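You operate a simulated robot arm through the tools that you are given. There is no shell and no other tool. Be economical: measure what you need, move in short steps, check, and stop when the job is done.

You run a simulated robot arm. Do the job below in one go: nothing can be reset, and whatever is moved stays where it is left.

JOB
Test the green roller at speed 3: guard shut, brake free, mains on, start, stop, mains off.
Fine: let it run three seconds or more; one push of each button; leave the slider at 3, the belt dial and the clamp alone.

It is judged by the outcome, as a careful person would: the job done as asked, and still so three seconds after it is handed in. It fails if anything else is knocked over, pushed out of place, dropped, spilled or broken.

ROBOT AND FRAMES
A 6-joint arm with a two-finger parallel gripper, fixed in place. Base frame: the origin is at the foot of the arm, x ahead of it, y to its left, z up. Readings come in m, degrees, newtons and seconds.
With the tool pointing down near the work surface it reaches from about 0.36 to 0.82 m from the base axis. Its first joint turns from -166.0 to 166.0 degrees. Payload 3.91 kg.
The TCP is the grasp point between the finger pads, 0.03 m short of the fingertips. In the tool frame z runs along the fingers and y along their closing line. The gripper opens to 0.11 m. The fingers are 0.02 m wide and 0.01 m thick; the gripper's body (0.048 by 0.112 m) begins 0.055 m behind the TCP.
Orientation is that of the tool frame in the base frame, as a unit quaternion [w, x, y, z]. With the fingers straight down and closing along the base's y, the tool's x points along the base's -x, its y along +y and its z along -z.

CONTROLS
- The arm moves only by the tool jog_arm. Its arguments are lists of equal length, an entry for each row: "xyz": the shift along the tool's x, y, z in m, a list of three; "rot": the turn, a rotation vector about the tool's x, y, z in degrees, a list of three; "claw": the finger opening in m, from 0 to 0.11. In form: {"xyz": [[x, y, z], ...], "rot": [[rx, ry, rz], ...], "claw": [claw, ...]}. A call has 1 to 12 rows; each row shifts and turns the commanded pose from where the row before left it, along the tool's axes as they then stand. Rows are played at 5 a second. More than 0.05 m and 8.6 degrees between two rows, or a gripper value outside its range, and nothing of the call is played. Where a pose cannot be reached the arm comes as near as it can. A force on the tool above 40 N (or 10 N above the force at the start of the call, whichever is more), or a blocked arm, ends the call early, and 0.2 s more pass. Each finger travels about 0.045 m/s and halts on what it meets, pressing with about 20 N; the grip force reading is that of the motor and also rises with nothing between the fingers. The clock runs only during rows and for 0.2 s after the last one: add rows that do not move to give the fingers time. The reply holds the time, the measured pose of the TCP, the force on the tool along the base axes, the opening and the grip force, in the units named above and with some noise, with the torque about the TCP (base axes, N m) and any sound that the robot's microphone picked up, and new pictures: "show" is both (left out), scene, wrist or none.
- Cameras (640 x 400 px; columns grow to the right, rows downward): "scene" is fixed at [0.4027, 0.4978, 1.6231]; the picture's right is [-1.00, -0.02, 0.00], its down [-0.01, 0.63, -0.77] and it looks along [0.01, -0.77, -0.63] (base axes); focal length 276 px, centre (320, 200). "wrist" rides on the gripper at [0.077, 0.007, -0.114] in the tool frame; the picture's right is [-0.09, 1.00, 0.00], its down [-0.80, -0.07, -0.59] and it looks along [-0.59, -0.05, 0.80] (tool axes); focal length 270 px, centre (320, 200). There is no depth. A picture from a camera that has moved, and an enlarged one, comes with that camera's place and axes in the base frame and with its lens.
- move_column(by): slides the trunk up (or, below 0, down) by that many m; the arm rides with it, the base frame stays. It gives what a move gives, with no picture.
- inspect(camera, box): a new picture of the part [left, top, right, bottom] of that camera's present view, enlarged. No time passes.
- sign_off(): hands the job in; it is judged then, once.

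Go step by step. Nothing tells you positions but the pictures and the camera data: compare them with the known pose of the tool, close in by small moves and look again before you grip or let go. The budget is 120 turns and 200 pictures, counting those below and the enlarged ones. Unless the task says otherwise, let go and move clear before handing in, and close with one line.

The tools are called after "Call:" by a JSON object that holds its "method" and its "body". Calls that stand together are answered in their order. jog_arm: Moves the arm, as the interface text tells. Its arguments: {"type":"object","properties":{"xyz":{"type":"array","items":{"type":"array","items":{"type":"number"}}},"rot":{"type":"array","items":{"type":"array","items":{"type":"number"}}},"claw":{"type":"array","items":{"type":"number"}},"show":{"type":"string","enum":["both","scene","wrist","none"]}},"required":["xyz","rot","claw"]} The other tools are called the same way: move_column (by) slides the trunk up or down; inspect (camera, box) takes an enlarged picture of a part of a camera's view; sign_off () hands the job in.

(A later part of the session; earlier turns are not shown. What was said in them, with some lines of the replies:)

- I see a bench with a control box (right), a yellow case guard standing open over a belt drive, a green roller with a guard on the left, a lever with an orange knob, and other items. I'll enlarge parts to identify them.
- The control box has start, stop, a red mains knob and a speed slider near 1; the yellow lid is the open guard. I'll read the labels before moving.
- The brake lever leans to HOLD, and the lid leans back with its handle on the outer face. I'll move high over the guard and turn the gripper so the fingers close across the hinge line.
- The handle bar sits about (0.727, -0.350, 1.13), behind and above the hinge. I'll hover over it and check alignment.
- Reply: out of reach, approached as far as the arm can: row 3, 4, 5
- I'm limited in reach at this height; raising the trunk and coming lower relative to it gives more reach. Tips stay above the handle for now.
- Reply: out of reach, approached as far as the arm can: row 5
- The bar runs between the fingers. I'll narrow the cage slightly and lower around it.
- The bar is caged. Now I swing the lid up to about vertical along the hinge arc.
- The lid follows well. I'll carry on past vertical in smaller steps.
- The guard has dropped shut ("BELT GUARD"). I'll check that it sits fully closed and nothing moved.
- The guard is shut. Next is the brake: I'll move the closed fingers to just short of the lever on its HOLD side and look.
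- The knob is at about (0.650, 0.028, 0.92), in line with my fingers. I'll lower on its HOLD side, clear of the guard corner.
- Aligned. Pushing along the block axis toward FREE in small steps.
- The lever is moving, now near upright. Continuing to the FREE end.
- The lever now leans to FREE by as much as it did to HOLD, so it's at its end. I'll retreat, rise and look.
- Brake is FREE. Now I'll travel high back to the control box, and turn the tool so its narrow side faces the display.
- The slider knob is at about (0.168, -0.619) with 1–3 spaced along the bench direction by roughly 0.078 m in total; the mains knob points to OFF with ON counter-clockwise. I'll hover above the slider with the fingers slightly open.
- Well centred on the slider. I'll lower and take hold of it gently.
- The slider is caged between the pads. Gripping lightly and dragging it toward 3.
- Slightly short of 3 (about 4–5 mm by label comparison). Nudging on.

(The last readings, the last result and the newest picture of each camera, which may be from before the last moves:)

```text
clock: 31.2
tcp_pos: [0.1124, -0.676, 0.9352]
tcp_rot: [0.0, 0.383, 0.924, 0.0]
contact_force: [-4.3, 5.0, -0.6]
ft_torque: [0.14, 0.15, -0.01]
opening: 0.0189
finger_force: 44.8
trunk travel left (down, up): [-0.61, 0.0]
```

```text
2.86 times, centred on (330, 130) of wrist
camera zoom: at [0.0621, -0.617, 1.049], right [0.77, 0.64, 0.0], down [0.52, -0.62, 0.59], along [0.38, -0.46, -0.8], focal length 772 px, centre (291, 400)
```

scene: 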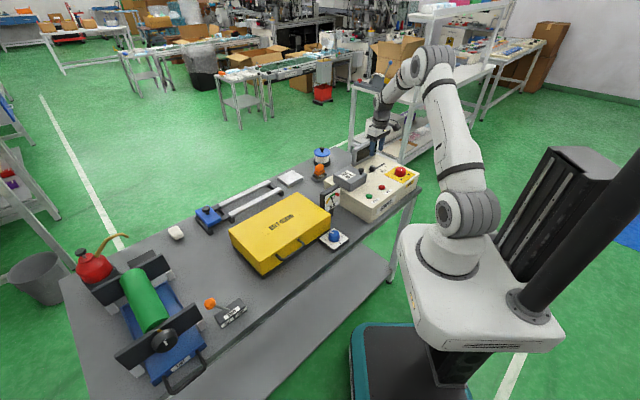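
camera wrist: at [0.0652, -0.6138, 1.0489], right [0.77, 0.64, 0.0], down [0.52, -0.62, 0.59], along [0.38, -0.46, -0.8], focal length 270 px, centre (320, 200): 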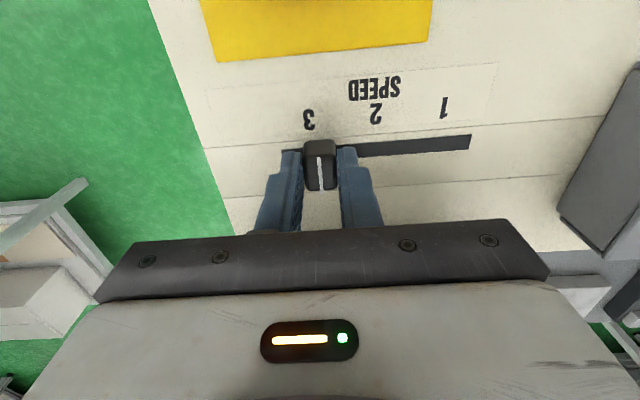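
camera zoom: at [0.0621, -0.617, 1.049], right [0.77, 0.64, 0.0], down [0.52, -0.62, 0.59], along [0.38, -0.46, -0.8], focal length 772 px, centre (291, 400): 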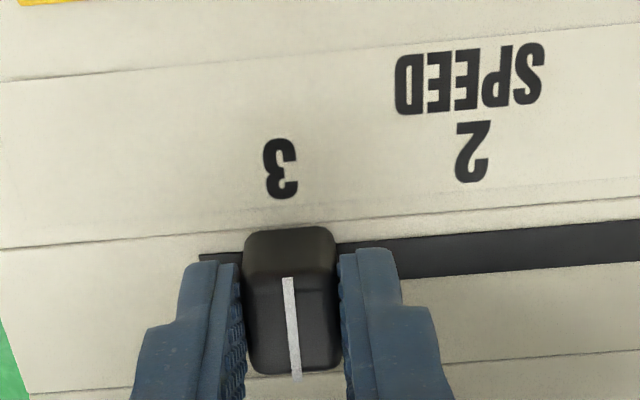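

The slider aligns with 3 just as it did with 1. Releasing and rising, then checking it.

Call:
{"method": "jog_arm", "body": {"xyz": [[0, 0, 0], [0, 0, 0], [0, 0, 0], [0, 0, -0.03], [0, 0, -0.04], [0, 0, -0.05], [0, 0, -0.05], [0, 0, 0]], "rot": [[0, 0, 0], [0, 0, 0], [0, 0, 0], [0, 0, 0], [0, 0, 0], [0, 0, 0], [0, 0, 0], [0, 0, 0]], "claw": [0.04, 0.04, 0.04, 0.04, 0.05, 0.06, 0.06, 0.06], "show": "wrist"}}

Call:
{"method": "inspect", "body": {"camera": "wrist", "box": [200, 0, 500, 190]}}

```text
clock: 33.0
tcp_pos: [0.1124, -0.6779, 1.1062]
tcp_rot: [0.0, 0.382, 0.924, 0.0]
contact_force: [-0.3, 0.1, 0.4]
ft_torque: [0.0, 0.0, 0.0]
opening: 0.0601
finger_force: 0.1
trunk travel left (down, up): [-0.61, 0.0]
camera wrist: at [0.0631, -0.6192, 1.2198], right [0.77, 0.64, 0.0], down [0.52, -0.62, 0.59], along [0.38, -0.45, -0.8], focal length 270 px, centre (320, 200)
```

wrist: 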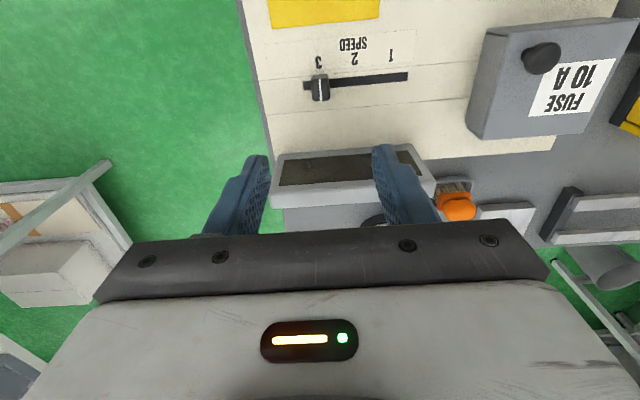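

```text
2.11 times, centred on (350, 95) of wrist
camera zoom: at [0.0631, -0.6192, 1.2198], right [0.77, 0.64, 0.0], down [0.52, -0.62, 0.59], along [0.38, -0.45, -0.8], focal length 569 px, centre (257, 421)
```

zoom: 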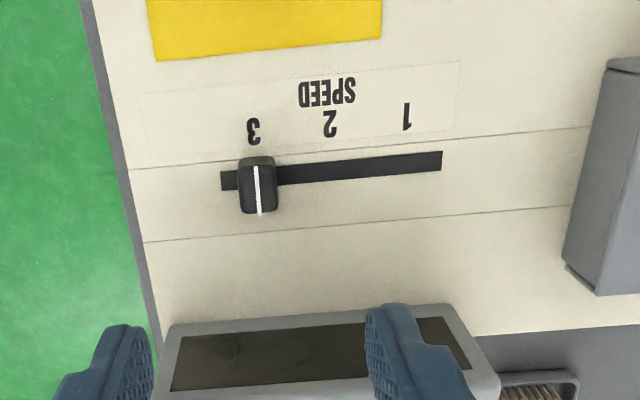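

Slider is at 3. Now moving above the mains knob to check its centre and pointer.

Call:
{"method": "jog_arm", "body": {"xyz": [[0.04, 0.005, 0], [0.04, 0.005, 0], [0.035, 0.004, 0.01], [0, 0, 0]], "rot": [[0, 0, 0], [0, 0, 0], [0, 0, 0], [0, 0, 0]], "claw": [0.07, 0.07, 0.07, 0.07], "show": "wrist"}}

Call:
{"method": "inspect", "body": {"camera": "wrist", "box": [220, 20, 420, 180]}}

```text
clock: 34.0
tcp_pos: [0.0427, -0.5869, 1.0961]
tcp_rot: [0.0, 0.383, 0.924, 0.0]
contact_force: [0.7, 0.2, 0.9]
ft_torque: [-0.03, 0.01, 0.01]
opening: 0.0701
finger_force: 0.1
trunk travel left (down, up): [-0.61, 0.0]
camera wrist: at [-0.0077, -0.5281, 1.2099], right [0.77, 0.64, 0.0], down [0.52, -0.62, 0.59], along [0.38, -0.46, -0.8], focal length 270 px, centre (320, 200)
```

wrist: 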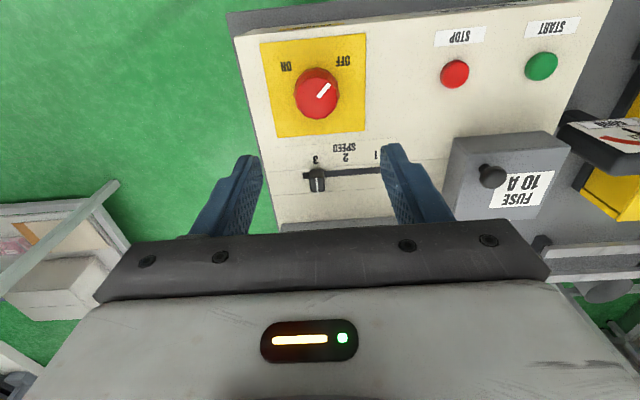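

```text
2.50 times, centred on (320, 100) of wrist
camera zoom: at [-0.0077, -0.5281, 1.2099], right [0.77, 0.64, 0.0], down [0.52, -0.62, 0.59], along [0.38, -0.46, -0.8], focal length 676 px, centre (320, 450)
```

zoom: 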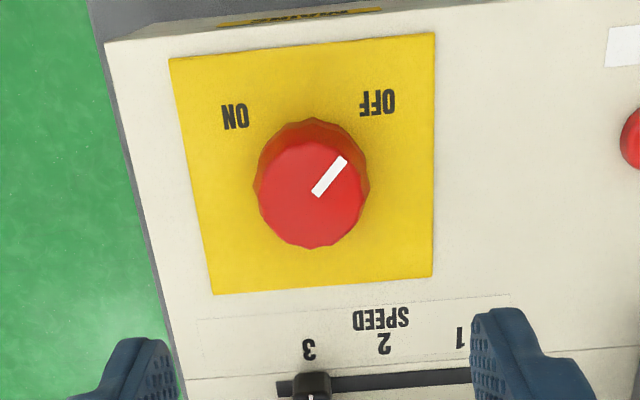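

The pointer is on OFF, about 45° from the robot direction, ON being the mirror side: a ~90° counter-clockwise turn. I'll centre and lower over the knob.

Call:
{"method": "jog_arm", "body": {"xyz": [[-0.0015, -0.006, 0.04], [0, 0, 0.04], [0, 0, 0.04], [0, 0, 0.025], [0, 0, 0]], "rot": [[0, 0, 0], [0, 0, 0], [0, 0, 0], [0, 0, 0], [0, 0, 0]], "claw": [0.075, 0.075, 0.075, 0.075, 0.075], "show": "wrist"}}

Call:
{"method": "inspect", "body": {"camera": "scene", "box": [350, 130, 450, 210]}}

```text
clock: 35.2
tcp_pos: [0.0399, -0.5906, 0.9498]
tcp_rot: [0.001, 0.383, 0.924, 0.0]
contact_force: [0.0, 0.5, -1.1]
ft_torque: [0.02, -0.01, -0.04]
opening: 0.0751
finger_force: 0.1
trunk travel left (down, up): [-0.61, 0.0]
camera wrist: at [-0.0109, -0.5314, 1.0647], right [0.77, 0.64, 0.0], down [0.52, -0.62, 0.59], along [0.38, -0.46, -0.8], focal length 270 px, centre (320, 200)
```

wrist: 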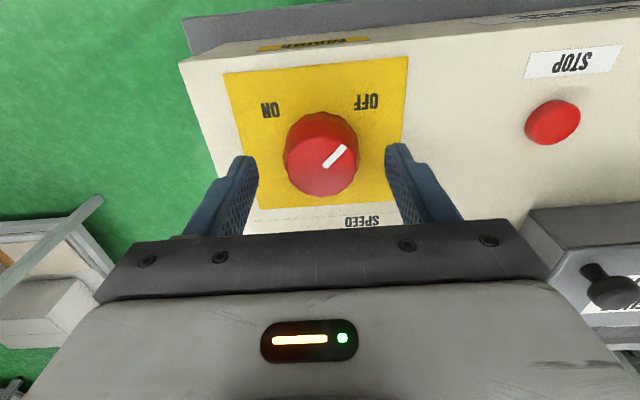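

```text
5.00 times, centred on (400, 170) of scene
camera zoom: at [0.4027, 0.4978, 1.6231], right [-1.0, -0.02, 0.0], down [-0.01, 0.63, -0.77], along [0.01, -0.77, -0.63], focal length 1380 px, centre (-80, 350)
```

zoom: 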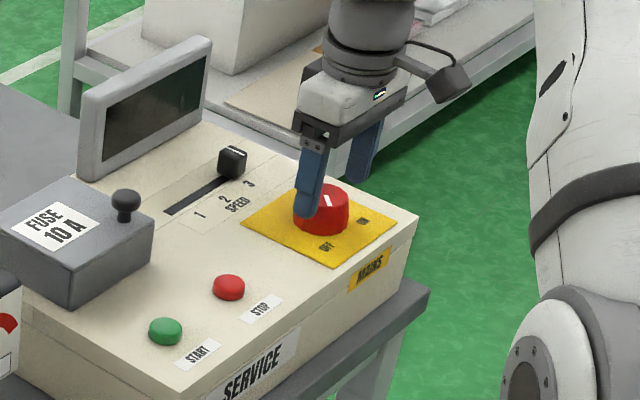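

Centred. Lowering the last bit and gripping.

Call:
{"method": "jog_arm", "body": {"xyz": [[0, 0, 0.014], [0, 0, 0], [0, 0, 0], [0, 0, 0], [0, 0, 0]], "rot": [[0, 0, 0], [0, 0, 0], [0, 0, 0], [0, 0, 0], [0, 0, 0]], "claw": [0.075, 0.04, 0.04, 0.04, 0.04], "show": "wrist"}}

```text
clock: 36.4
tcp_pos: [0.0394, -0.5909, 0.9373]
tcp_rot: [-0.001, 0.382, 0.924, 0.0]
contact_force: [4.3, 6.5, -0.1]
ft_torque: [0.45, -0.21, 0.07]
opening: 0.0457
finger_force: 44.7
trunk travel left (down, up): [-0.61, 0.0]
camera wrist: at [-0.0107, -0.5313, 1.0514], right [0.77, 0.64, 0.0], down [0.52, -0.62, 0.59], along [0.38, -0.45, -0.8], focal length 270 px, centre (320, 200)
```

wrist: 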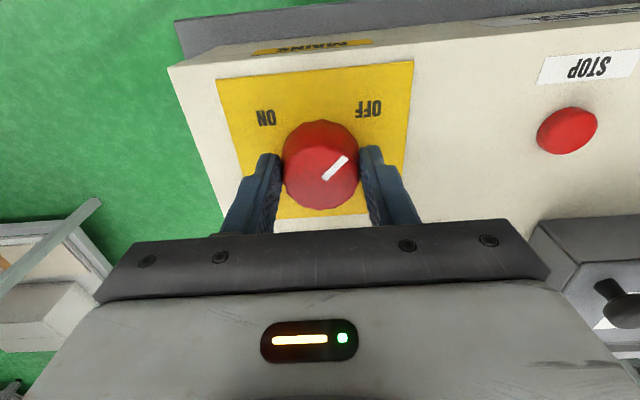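

Gripped with a small side load; I'll relieve it by 1.5 mm and turn 45° counter-clockwise, watching.

Call:
{"method": "jog_arm", "body": {"xyz": [[0, 0.0012, 0], [0, 0, 0], [0, 0, 0], [0, 0, 0], [0, 0, 0], [0, 0, 0], [0, 0, 0]], "rot": [[0, 0, 0], [0, 0, -7.5], [0, 0, -7.5], [0, 0, -7.5], [0, 0, -7.5], [0, 0, -7.5], [0, 0, -7.5]], "claw": [0.04, 0.04, 0.04, 0.04, 0.04, 0.04, 0.04], "show": "wrist"}}

```text
clock: 38.0
tcp_pos: [0.0371, -0.5936, 0.9363]
tcp_rot: [0.0, -0.001, 1.0, -0.003]
contact_force: [-7.7, -23.3, 12.4]
ft_torque: [-0.77, -0.66, -0.16]
opening: 0.0455
finger_force: 44.9
trunk travel left (down, up): [-0.61, 0.0]
camera wrist: at [-0.0396, -0.5864, 1.0512], right [0.09, 1.0, -0.01], down [0.8, -0.07, 0.6], along [0.59, -0.06, -0.8], focal length 270 px, centre (320, 200)
```

wrist: 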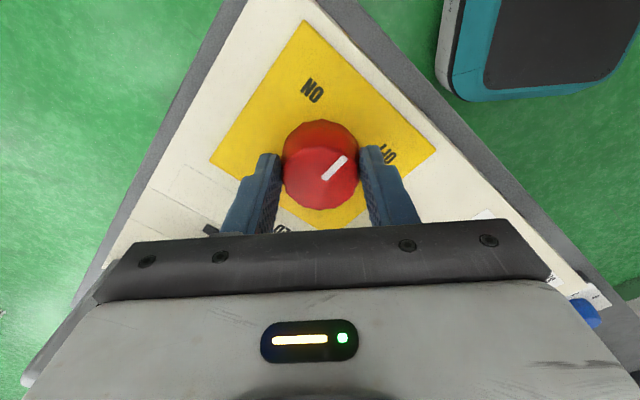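

The knob turned 45° with me; some side load built up because my centre was ~4 mm off. I'll shift the centre to relieve it before going on.

Call:
{"method": "jog_arm", "body": {"xyz": [[0.001, -0.002, -0.0005], [0.001, -0.0015, -0.0005], [0, 0, 0]], "rot": [[0, 0, 0], [0, 0, 0], [0, 0, 0]], "claw": [0.04, 0.04, 0.04], "show": "none"}}

```text
clock: 38.8
tcp_pos: [0.0379, -0.5927, 0.9386]
tcp_rot: [-0.001, 0.0, 1.0, 0.0]
contact_force: [6.3, -14.8, 14.8]
ft_torque: [-0.66, -1.0, -0.08]
opening: 0.0452
finger_force: 44.7
trunk travel left (down, up): [-0.61, 0.0]
```

Call:
{"method": "jog_arm", "body": {"xyz": [[-0.0008, -0.0015, -0.0015], [0, -0.001, -0.001], [0, 0, 0]], "rot": [[0, 0, 0], [0, 0, 0], [0, 0, 0]], "claw": [0.04, 0.04, 0.04], "show": "none"}}

```text
clock: 39.6
tcp_pos: [0.0385, -0.5935, 0.9369]
tcp_rot: [0.0, 0.0, 1.0, 0.003]
contact_force: [2.3, 1.8, -3.1]
ft_torque: [-0.39, 0.17, 0.0]
opening: 0.0453
finger_force: 45.1
trunk travel left (down, up): [-0.61, 0.0]
```

Load relieved. Turning the remaining 45° to ON.

Call:
{"method": "jog_arm", "body": {"xyz": [[0, 0, 0], [0, 0, 0], [0, 0, 0], [0, 0, 0], [0, 0, 0], [0, 0, 0], [0, 0, 0]], "rot": [[0, 0, -7.5], [0, 0, -7.5], [0, 0, -7.5], [0, 0, -7.5], [0, 0, -7.5], [0, 0, -7.5], [0, 0, 0]], "claw": [0.04, 0.04, 0.04, 0.04, 0.04, 0.04, 0.04], "show": "wrist"}}

Call:
{"method": "inspect", "body": {"camera": "scene", "box": [335, 130, 435, 210]}}

```text
clock: 41.2
tcp_pos: [0.039, -0.5971, 0.9375]
tcp_rot: [-0.001, -0.384, 0.924, 0.001]
contact_force: [10.5, -8.0, -21.2]
ft_torque: [-0.38, -0.37, -0.13]
opening: 0.0455
finger_force: 45.2
trunk travel left (down, up): [-0.61, 0.0]
camera wrist: at [-0.02, -0.6476, 1.0517], right [-0.64, 0.77, 0.0], down [0.62, 0.52, 0.59], along [0.45, 0.38, -0.8], focal length 270 px, centre (320, 200)
```

wrist: 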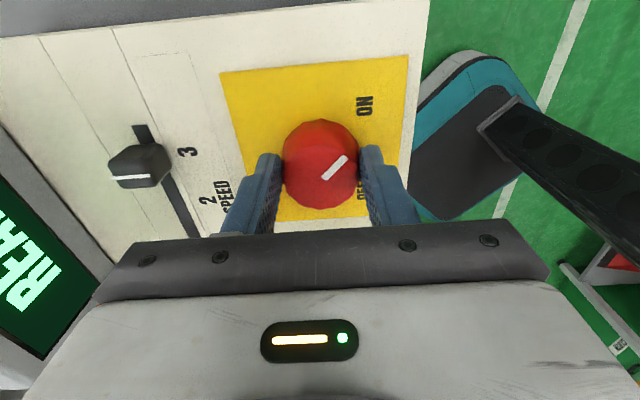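

```text
5.00 times, centred on (385, 170) of scene
camera zoom: at [0.4027, 0.4978, 1.6231], right [-1.0, -0.02, 0.0], down [-0.01, 0.63, -0.77], along [0.01, -0.77, -0.63], focal length 1380 px, centre (-5, 350)
```

zoom: 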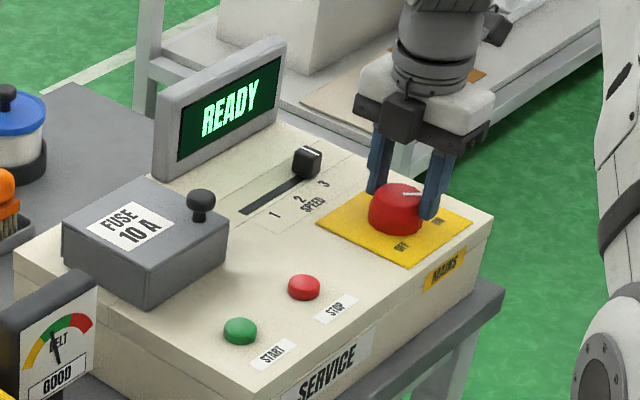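

The display reads READY: mains on, all preconditions accepted. Releasing and rising.

Call:
{"method": "jog_arm", "body": {"xyz": [[0, 0, 0], [0, 0, 0], [0, 0, 0], [0, 0, -0.03], [0, 0, -0.04], [0, 0, -0.04], [0, 0, 0]], "rot": [[0, 0, 0], [0, 0, 0], [0, 0, 0], [0, 0, 0], [0, 0, 0], [0, 0, 0], [0, 0, 0]], "claw": [0.07, 0.07, 0.07, 0.07, 0.07, 0.07, 0.07], "show": "wrist"}}

Call:
{"method": "inspect", "body": {"camera": "scene", "box": [335, 130, 435, 210]}}

```text
clock: 42.8
tcp_pos: [0.0367, -0.5962, 1.0495]
tcp_rot: [0.0, -0.383, 0.924, 0.0]
contact_force: [0.4, 0.1, 0.6]
ft_torque: [-0.01, 0.02, 0.0]
opening: 0.0701
finger_force: 0.0
trunk travel left (down, up): [-0.61, 0.0]
camera wrist: at [-0.0231, -0.645, 1.1641], right [-0.64, 0.77, 0.0], down [0.62, 0.52, 0.59], along [0.46, 0.38, -0.8], focal length 270 px, centre (320, 200)
```

wrist: 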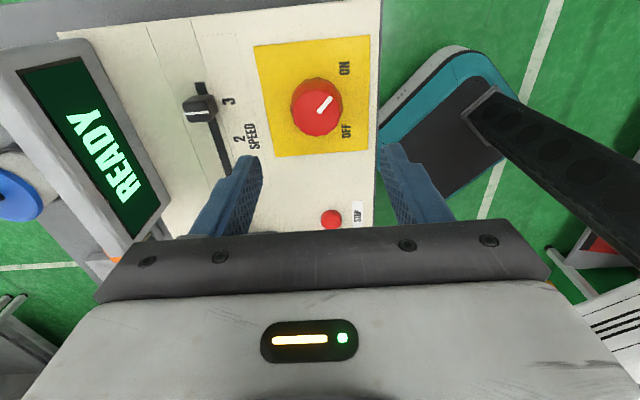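

```text
5.00 times, centred on (385, 170) of scene
camera zoom: at [0.4027, 0.4978, 1.6231], right [-1.0, -0.02, 0.0], down [-0.01, 0.63, -0.77], along [0.01, -0.77, -0.63], focal length 1380 px, centre (-5, 350)
```

zoom: 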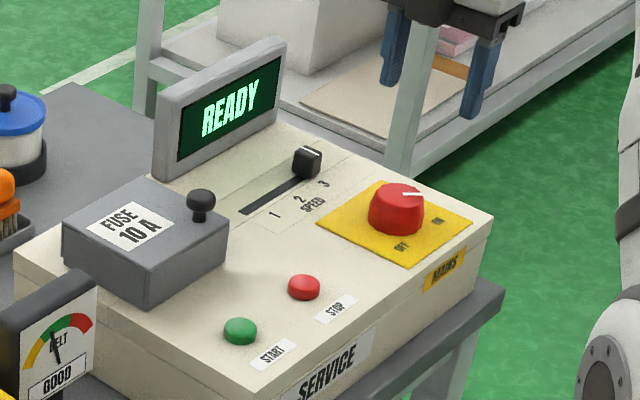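

Mains pointer on ON. Next: closed fingers above the START button.

Call:
{"method": "jog_arm", "body": {"xyz": [[-0.041, 0.001, 0], [-0.041, 0.001, 0], [-0.041, 0.001, 0], [-0.041, 0.001, 0], [-0.04, 0.001, 0], [-0.0403, 0, 0], [0, 0, 0.03], [0, 0, 0]], "rot": [[0, 0, 0], [0, 0, 0], [0, 0, 0], [0, 0, 0], [0, 0, 0], [0, 0, 0], [0, 0, 0], [0, 0, 0]], "claw": [0, 0, 0, 0, 0, 0, 0, 0], "show": "wrist"}}

Call:
{"method": "inspect", "body": {"camera": "scene", "box": [320, 130, 420, 220]}}

```text
clock: 44.6
tcp_pos: [0.2061, -0.4197, 1.0187]
tcp_rot: [0.0, -0.382, 0.924, 0.0]
contact_force: [-1.1, 0.4, -0.2]
ft_torque: [0.02, 0.0, 0.02]
opening: 0.0002
finger_force: 19.3
trunk travel left (down, up): [-0.61, 0.0]
camera wrist: at [0.1467, -0.4685, 1.1317], right [-0.64, 0.77, 0.0], down [0.62, 0.52, 0.59], along [0.46, 0.38, -0.8], focal length 270 px, centre (320, 200)
```

wrist: 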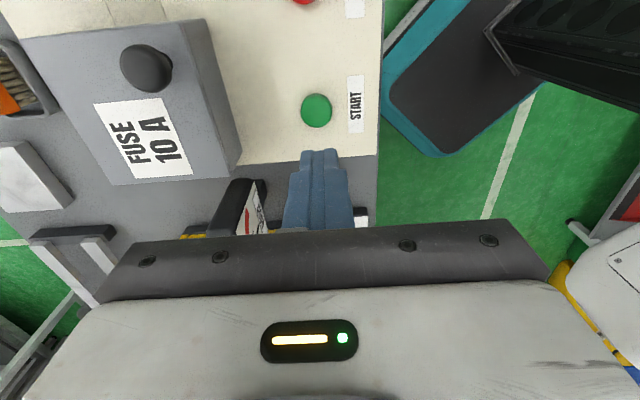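

```text
4.44 times, centred on (370, 175) of scene
camera zoom: at [0.4027, 0.4978, 1.6231], right [-1.0, -0.02, 0.0], down [-0.01, 0.63, -0.77], along [0.01, -0.77, -0.63], focal length 1226 px, centre (98, 311)
```

zoom: 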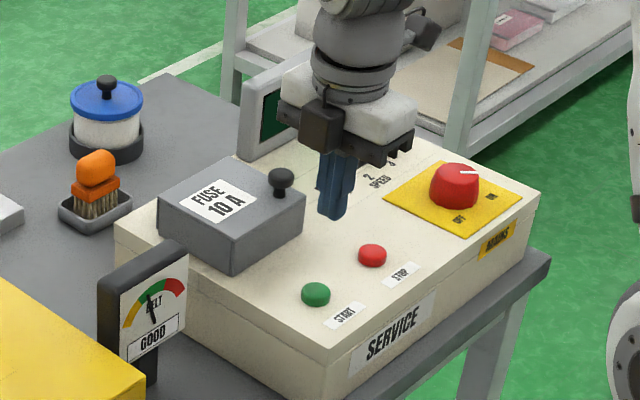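

Button sits ~3 mm off my axis; correcting while descending to just above it.

Call:
{"method": "jog_arm", "body": {"xyz": [[0.002, -0.003, 0.03], [0, 0, 0.03], [0, 0, 0.01], [0, 0, 0]], "rot": [[0, 0, 0], [0, 0, 0], [0, 0, 0], [0, 0, 0]], "claw": [0, 0, 0, 0], "show": "wrist"}}

Call:
{"method": "inspect", "body": {"camera": "scene", "box": [340, 160, 410, 220]}}

```text
clock: 45.6
tcp_pos: [0.2076, -0.4234, 0.9499]
tcp_rot: [-0.001, -0.383, 0.924, 0.0]
contact_force: [0.2, 0.5, 0.5]
ft_torque: [-0.02, -0.02, 0.01]
opening: 0.0
finger_force: 20.5
trunk travel left (down, up): [-0.61, 0.0]
camera wrist: at [0.1476, -0.4729, 1.0636], right [-0.64, 0.77, 0.0], down [0.62, 0.52, 0.59], along [0.46, 0.38, -0.8], focal length 270 px, centre (320, 200)
```

wrist: 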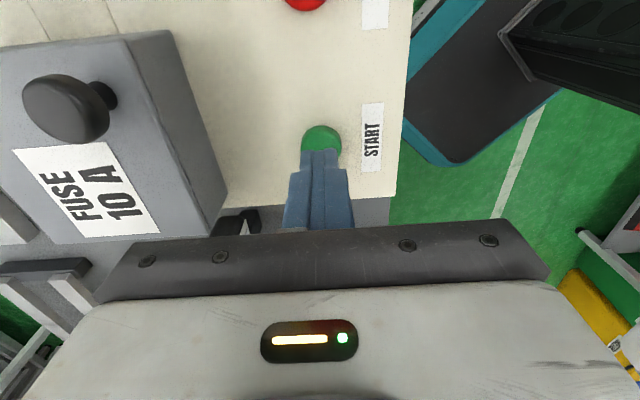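

```text
6.67 times, centred on (375, 190) of scene
camera zoom: at [0.4027, 0.4978, 1.6231], right [-1.0, -0.02, 0.0], down [-0.01, 0.63, -0.77], along [0.01, -0.77, -0.63], focal length 1839 px, centre (-47, 267)
```

zoom: 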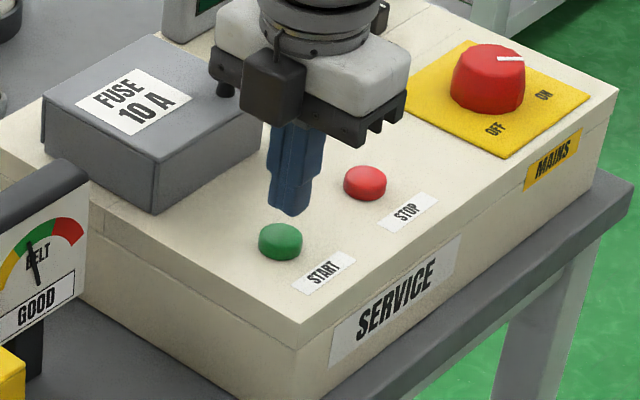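

Aligned over START. One slow push, watching force and sound, then straight back up.

Call:
{"method": "jog_arm", "body": {"xyz": [[0.002, 0, 0.005], [0, 0, 0.005], [0, 0, 0.004], [0, 0, 0.003], [0, 0, 0.003]], "rot": [[0, 0, 0], [0, 0, 0], [0, 0, 0], [0, 0, 0], [0, 0, 0]], "claw": [0, 0, 0, 0, 0], "show": "scene"}}

```text
clock: 46.8
tcp_pos: [0.2052, -0.4255, 0.9292]
tcp_rot: [0.0, -0.383, 0.924, 0.0]
contact_force: [0.1, -1.0, 1.2]
ft_torque: [-0.01, -0.02, 0.01]
opening: 0.0
finger_force: 19.8
trunk travel left (down, up): [-0.61, 0.0]
```

scene: 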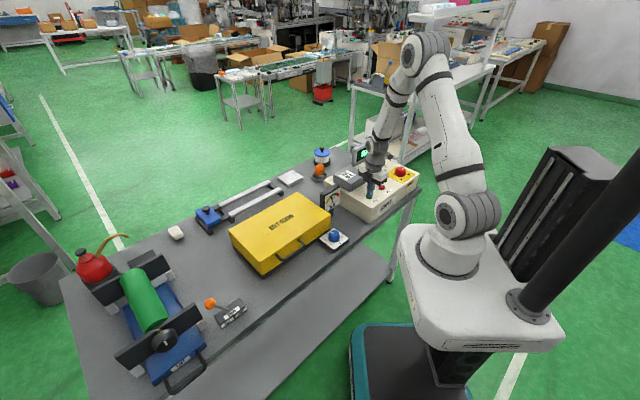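

Call:
{"method": "jog_arm", "body": {"xyz": [[0, 0, 0.002], [0, 0, 0.002], [0, 0, 0]], "rot": [[0, 0, 0], [0, 0, 0], [0, 0, 0]], "claw": [0, 0, 0], "show": "none"}}

Call:
{"method": "inspect", "body": {"camera": "scene", "box": [340, 140, 410, 220]}}

```text
clock: 47.6
tcp_pos: [0.2051, -0.4243, 0.9254]
tcp_rot: [0.0, -0.382, 0.924, 0.0]
contact_force: [2.6, 1.1, 3.7]
ft_torque: [0.04, -0.08, 0.0]
opening: 0.0001
finger_force: 20.1
trunk travel left (down, up): [-0.61, 0.0]
heard: click
```

```text
5.00 times, centred on (375, 180) of scene
camera zoom: at [0.4027, 0.4978, 1.6231], right [-1.0, -0.02, 0.0], down [-0.01, 0.63, -0.77], along [0.01, -0.77, -0.63], focal length 1380 px, centre (45, 300)
```

zoom: 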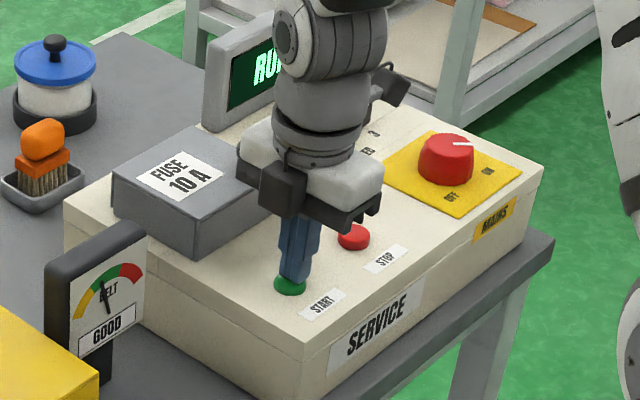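

A click, and the display shows RUN. Rising and going over to STOP while it runs.

Call:
{"method": "jog_arm", "body": {"xyz": [[0, 0, -0.025], [0, 0, -0.035], [0.03, 0, 0], [0.03, 0, 0], [0.029, -0.001, 0], [0, 0, 0]], "rot": [[0, 0, 0], [0, 0, 0], [0, 0, 0], [0, 0, 0], [0, 0, 0], [0, 0, 0]], "claw": [0, 0, 0, 0, 0, 0]}}

Call:
{"method": "inspect", "body": {"camera": "scene", "box": [320, 130, 420, 220]}}

Call:
{"method": "inspect", "body": {"camera": "scene", "box": [70, 240, 270, 390]}}

```text
clock: 49.0
tcp_pos: [0.1425, -0.4902, 0.9863]
tcp_rot: [0.0, -0.383, 0.924, 0.0]
contact_force: [0.0, -0.4, 0.1]
ft_torque: [-0.05, 0.01, -0.03]
opening: 0.0
finger_force: 19.8
trunk travel left (down, up): [-0.61, 0.0]
camera wrist: at [0.0836, -0.5399, 1.1001], right [-0.64, 0.77, 0.0], down [0.62, 0.52, 0.59], along [0.46, 0.38, -0.8], focal length 270 px, centre (320, 200)
```

scene: 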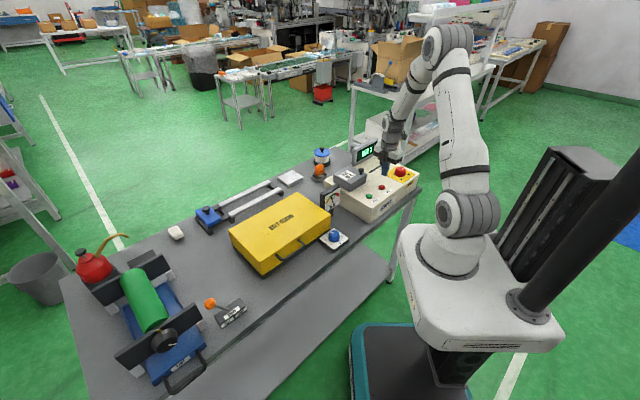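
wrist: 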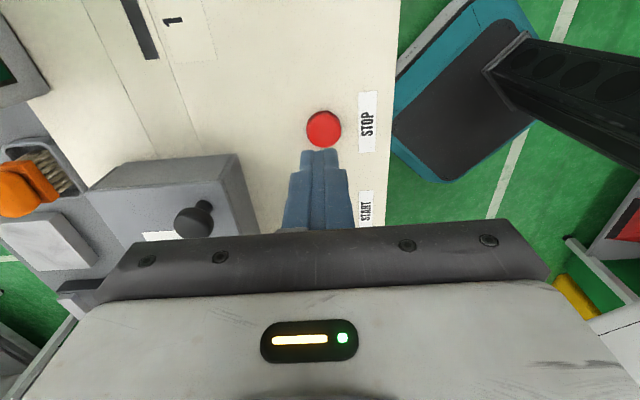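

```text
4.44 times, centred on (370, 175) of scene
camera zoom: at [0.4027, 0.4978, 1.6231], right [-1.0, -0.02, 0.0], down [-0.01, 0.63, -0.77], along [0.01, -0.77, -0.63], focal length 1226 px, centre (98, 311)
```

zoom: 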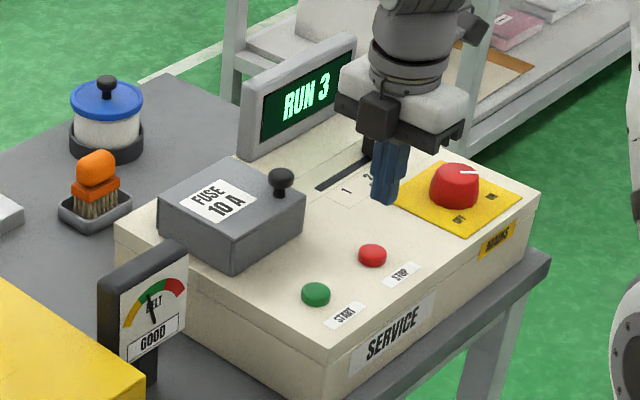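

```text
2.67 times, centred on (170, 315) of scene
camera zoom: at [0.4027, 0.4978, 1.6231], right [-1.0, -0.02, 0.0], down [-0.01, 0.63, -0.77], along [0.01, -0.77, -0.63], focal length 736 px, centre (720, -107)
```

zoom: 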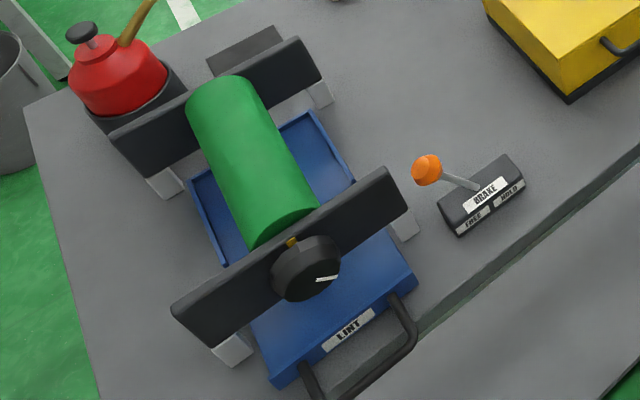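

RUN 3 and the roller's hub mark has turned. STOP is 3 mm to the side; I'll correct, descend to just above and dwell so it runs well over three seconds.

Call:
{"method": "jog_arm", "body": {"xyz": [[0, 0.003, 0.02], [0, 0, 0.02], [0, 0, 0], [0, 0, 0], [0, 0, 0], [0, 0, 0], [0, 0, 0], [0, 0, 0], [0, 0, 0], [0, 0, 0], [0, 0, 0], [0, 0, 0]], "rot": [[0, 0, 0], [0, 0, 0], [0, 0, 0], [0, 0, 0], [0, 0, 0], [0, 0, 0], [0, 0, 0], [0, 0, 0], [0, 0, 0], [0, 0, 0], [0, 0, 0], [0, 0, 0]], "claw": [0, 0, 0, 0, 0, 0, 0, 0, 0, 0, 0, 0], "show": "wrist"}}

Call:
{"method": "inspect", "body": {"camera": "scene", "box": [70, 240, 270, 390]}}

```text
clock: 51.6
tcp_pos: [0.1413, -0.4858, 0.9458]
tcp_rot: [-0.001, -0.382, 0.924, -0.001]
contact_force: [-0.2, -0.2, 0.4]
ft_torque: [-0.02, 0.02, -0.02]
opening: 0.0
finger_force: 19.2
trunk travel left (down, up): [-0.61, 0.0]
camera wrist: at [0.0823, -0.5357, 1.0595], right [-0.64, 0.77, 0.0], down [0.62, 0.52, 0.59], along [0.46, 0.38, -0.8], focal length 270 px, centre (320, 200)
```

wrist: 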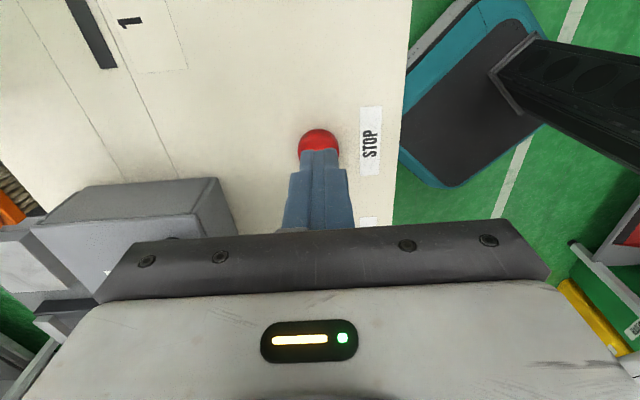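

```text
2.67 times, centred on (170, 315) of scene
camera zoom: at [0.4027, 0.4978, 1.6231], right [-1.0, -0.02, 0.0], down [-0.01, 0.63, -0.77], along [0.01, -0.77, -0.63], focal length 736 px, centre (720, -107)
```

zoom: 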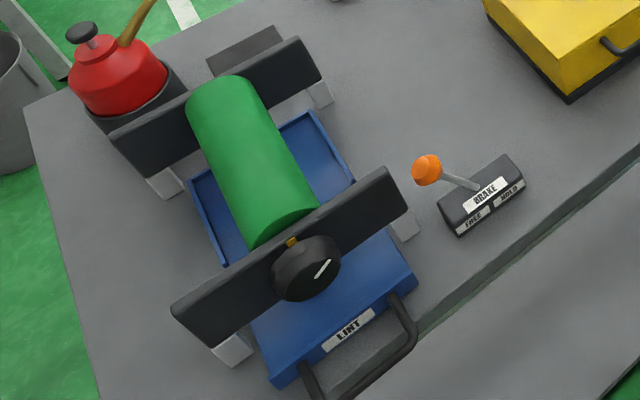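

Still turning after four seconds. Pushing STOP once.

Call:
{"method": "jog_arm", "body": {"xyz": [[0.001, 0, 0.005], [0, 0, 0.005], [0, 0, 0.004], [0, 0, 0.003], [0, 0, 0.002], [0, 0, 0.0015]], "rot": [[0, 0, 0], [0, 0, 0], [0, 0, 0], [0, 0, 0], [0, 0, 0], [0, 0, 0]], "claw": [0, 0, 0, 0, 0, 0], "show": "none"}}

Call:
{"method": "inspect", "body": {"camera": "scene", "box": [320, 130, 420, 220]}}

```text
clock: 53.0
tcp_pos: [0.1411, -0.4858, 0.9252]
tcp_rot: [0.001, -0.382, 0.924, -0.001]
contact_force: [2.7, 0.0, 6.8]
ft_torque: [0.04, -0.15, 0.01]
opening: 0.0
finger_force: 19.9
trunk travel left (down, up): [-0.61, 0.0]
heard: click
```

```text
4.44 times, centred on (370, 175) of scene
camera zoom: at [0.4027, 0.4978, 1.6231], right [-1.0, -0.02, 0.0], down [-0.01, 0.63, -0.77], along [0.01, -0.77, -0.63], focal length 1226 px, centre (98, 311)
```

zoom: 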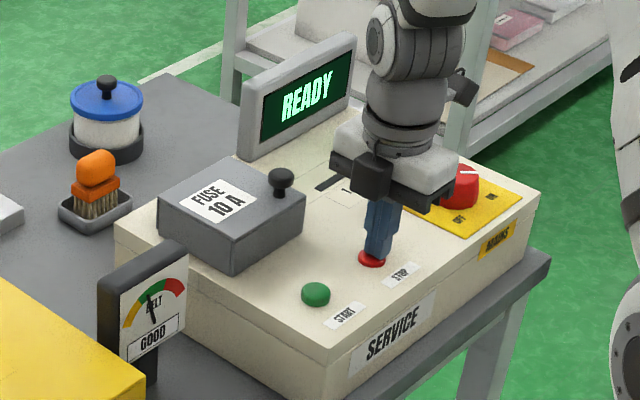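

Stopped; display back to READY. Rising and going back over the mains knob, fingers open.

Call:
{"method": "jog_arm", "body": {"xyz": [[0, 0, -0.03], [0, 0, -0.045], [0, 0, -0.045], [0.038, -0.001, 0], [0.038, -0.001, 0], [0.038, -0.001, 0], [0.0354, -0.001, 0], [0, 0, 0]], "rot": [[0, 0, 0], [0, 0, 0], [0, 0, 0], [0, 0, 0], [0, 0, 0], [0, 0, 0], [0, 0, 0], [0, 0, 0]], "claw": [0, 0, 0.03, 0.075, 0.075, 0.075, 0.075, 0.075], "show": "wrist"}}

Call:
{"method": "inspect", "body": {"camera": "wrist", "box": [220, 20, 420, 180]}}

```text
clock: 54.8
tcp_pos: [0.0379, -0.5932, 1.0449]
tcp_rot: [0.0, -0.383, 0.924, 0.0]
contact_force: [0.1, -1.5, -1.0]
ft_torque: [0.0, -0.01, 0.02]
opening: 0.075
finger_force: 0.0
trunk travel left (down, up): [-0.61, 0.0]
camera wrist: at [-0.0212, -0.6439, 1.1592], right [-0.64, 0.77, 0.0], down [0.62, 0.52, 0.59], along [0.46, 0.38, -0.8], focal length 270 px, centre (320, 200)
```

wrist: 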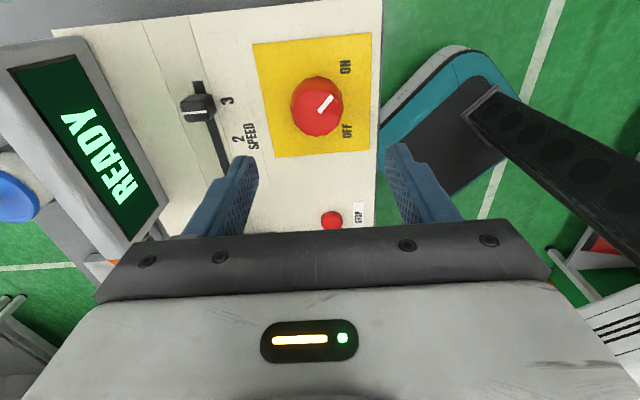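

```text
2.50 times, centred on (320, 100) of wrist
camera zoom: at [-0.0212, -0.6439, 1.1592], right [-0.64, 0.77, 0.0], down [0.62, 0.52, 0.59], along [0.46, 0.38, -0.8], focal length 676 px, centre (320, 450)
```

zoom: 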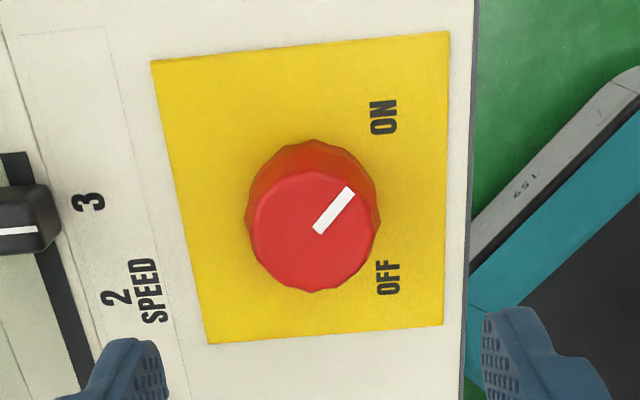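

Centring refined by a few mm; lowering around the knob and gripping.

Call:
{"method": "jog_arm", "body": {"xyz": [[-0.0016, -0.004, 0.03], [0, 0, 0.03], [0, 0, 0.03], [0, 0, 0.0175], [0, 0, 0], [0, 0, 0], [0, 0, 0], [0, 0, 0]], "rot": [[0, 0, 0], [0, 0, 0], [0, 0, 0], [0, 0, 0], [0, 0, 0], [0, 0, 0], [0, 0, 0], [0, 0, 0]], "claw": [0.075, 0.075, 0.075, 0.075, 0.04, 0.04, 0.04, 0.04], "show": "wrist"}}

```text
clock: 56.6
tcp_pos: [0.0417, -0.5953, 0.9378]
tcp_rot: [0.001, -0.383, 0.924, 0.001]
contact_force: [-8.4, 8.5, -1.3]
ft_torque: [0.28, 0.64, 0.04]
opening: 0.0455
finger_force: 44.9
trunk travel left (down, up): [-0.61, 0.0]
camera wrist: at [-0.0182, -0.6454, 1.0516], right [-0.64, 0.77, 0.0], down [0.62, 0.52, 0.6], along [0.46, 0.38, -0.8], focal length 270 px, centre (320, 200)
```

wrist: 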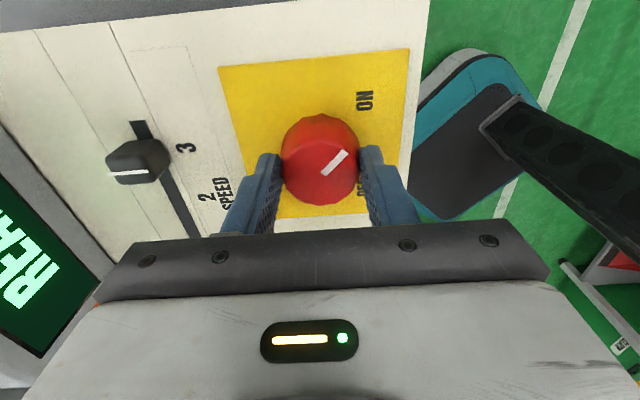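

Call:
{"method": "jog_arm", "body": {"xyz": [[0, 0.0015, 0], [0, 0, 0], [0, 0, 0], [0, 0, 0], [0, 0, 0], [0, 0, 0], [0, 0, 0]], "rot": [[0, 0, 0], [0, 0, 7.5], [0, 0, 7.5], [0, 0, 7.5], [0, 0, 7.5], [0, 0, 7.5], [0, 0, 7.5]], "claw": [0.04, 0.04, 0.04, 0.04, 0.04, 0.04, 0.04], "show": "none"}}

```text
clock: 58.2
tcp_pos: [0.0396, -0.5939, 0.9384]
tcp_rot: [0.0, 0.001, 1.0, 0.001]
contact_force: [-4.2, 19.4, -2.2]
ft_torque: [0.83, -0.27, 0.02]
opening: 0.0454
finger_force: 44.6
trunk travel left (down, up): [-0.61, 0.0]
```

Halfway, side load of 19 N along y; relieving by 2 mm then finishing the turn.

Call:
{"method": "jog_arm", "body": {"xyz": [[0.0005, 0.0025, 0], [0, 0, 0], [0, 0, 0], [0, 0, 0], [0, 0, 0], [0, 0, 0], [0, 0, 0], [0, 0, 0]], "rot": [[0, 0, 0], [0, 0, 7.5], [0, 0, 7.5], [0, 0, 7.5], [0, 0, 7.5], [0, 0, 7.5], [0, 0, 7.5], [0, 0, 0]], "claw": [0.04, 0.04, 0.04, 0.04, 0.04, 0.04, 0.04, 0.04], "show": "wrist"}}

Call:
{"method": "inspect", "body": {"camera": "scene", "box": [335, 130, 435, 210]}}

```text
clock: 60.0
tcp_pos: [0.0402, -0.5928, 0.9385]
tcp_rot: [0.001, 0.385, 0.923, -0.001]
contact_force: [6.5, 11.9, -2.1]
ft_torque: [-0.03, -0.61, 0.13]
opening: 0.0454
finger_force: 45.1
trunk travel left (down, up): [-0.61, 0.0]
camera wrist: at [-0.0085, -0.5331, 1.0519], right [0.77, 0.64, 0.0], down [0.52, -0.62, 0.59], along [0.38, -0.46, -0.8], focal length 270 px, centre (320, 200)
```

wrist: 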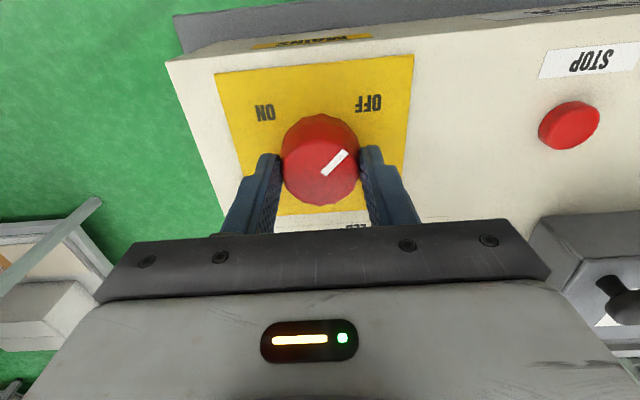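

```text
5.00 times, centred on (385, 170) of scene
camera zoom: at [0.4027, 0.4978, 1.6231], right [-1.0, -0.02, 0.0], down [-0.01, 0.63, -0.77], along [0.01, -0.77, -0.63], focal length 1380 px, centre (-5, 350)
```

zoom: 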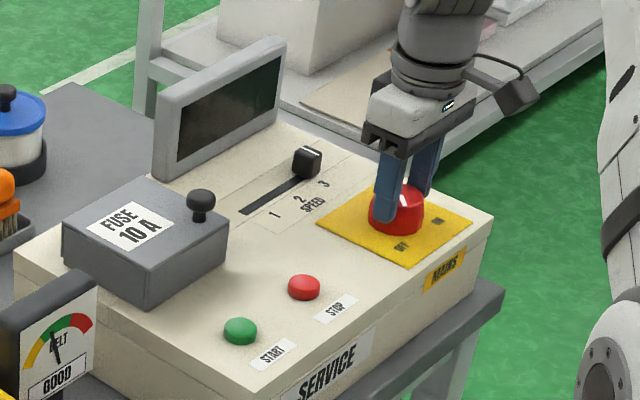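

The pointer is back on OFF and the display is dark. Releasing, rising clear, and a last look round.

Call:
{"method": "jog_arm", "body": {"xyz": [[0, 0, 0], [0, 0, 0], [0, 0, 0], [0, 0, -0.03], [0, 0, -0.045], [0, 0, -0.045], [0, 0, -0.045], [0, 0, -0.045], [0, 0, 0], [0, 0, 0]], "rot": [[0, 0, 0], [0, 0, 0], [0, 0, 0], [0, 0, 0], [0, 0, 0], [0, 0, 0], [0, 0, 0], [0, 0, 0], [0, 0, 0], [0, 0, 0]], "claw": [0.075, 0.075, 0.075, 0.075, 0.075, 0.075, 0.075, 0.075, 0.075, 0.075]}}

Call:
{"method": "inspect", "body": {"camera": "scene", "box": [335, 130, 435, 210]}}

Call:
{"method": "inspect", "body": {"camera": "scene", "box": [70, 170, 350, 390]}}

```text
clock: 62.2
tcp_pos: [0.0412, -0.5922, 1.1457]
tcp_rot: [0.0, 0.382, 0.924, 0.0]
contact_force: [0.2, 0.3, 0.3]
ft_torque: [-0.02, 0.0, 0.03]
opening: 0.0752
finger_force: 0.0
trunk travel left (down, up): [-0.61, 0.0]
camera wrist: at [-0.0083, -0.5336, 1.2596], right [0.77, 0.64, 0.0], down [0.52, -0.62, 0.59], along [0.38, -0.46, -0.8], focal length 270 px, centre (320, 200)
```

scene: 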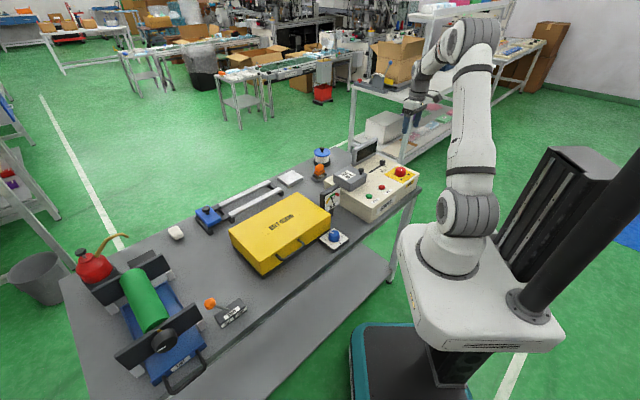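
wrist: 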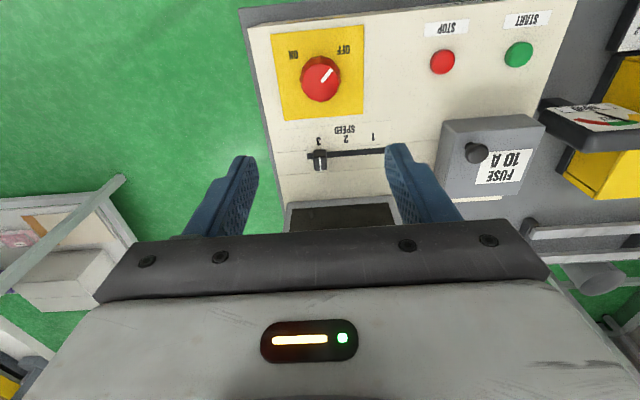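

```text
5.00 times, centred on (385, 170) of scene
camera zoom: at [0.4027, 0.4978, 1.6231], right [-1.0, -0.02, 0.0], down [-0.01, 0.63, -0.77], along [0.01, -0.77, -0.63], focal length 1380 px, centre (-5, 350)
```

zoom: 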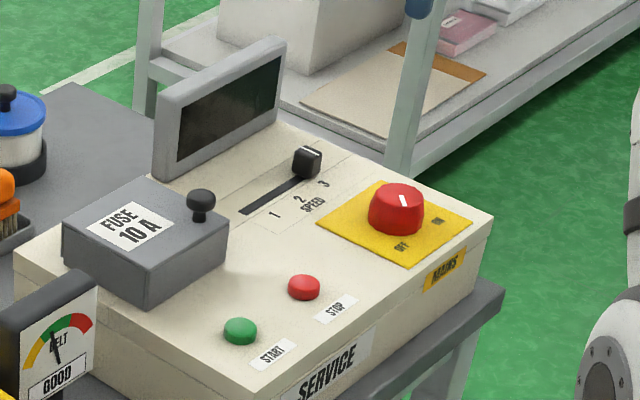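

```text
1.82 times, centred on (210, 280) of scene
camera zoom: at [0.4027, 0.4978, 1.6231], right [-1.0, -0.02, 0.0], down [-0.01, 0.63, -0.77], along [0.01, -0.77, -0.63], focal length 502 px, centre (520, 54)
```

zoom: 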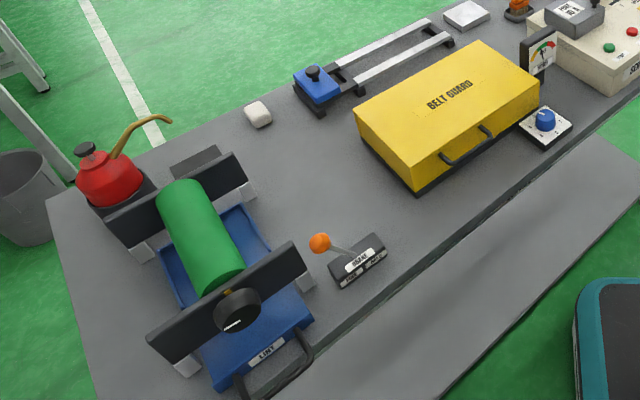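

The display is dark, mains is OFF, the slider is at 3, the guard is shut, the brake is FREE, and nothing else has moved. Handing in.

Call:
{"method": "sign_off", "body": {}}

```text
The job is handed in.
```

The green roller test at speed 3 is done: it ran for over five seconds, was stopped, and the mains are off, with one push of each button and the belt dial and clamp untouched.
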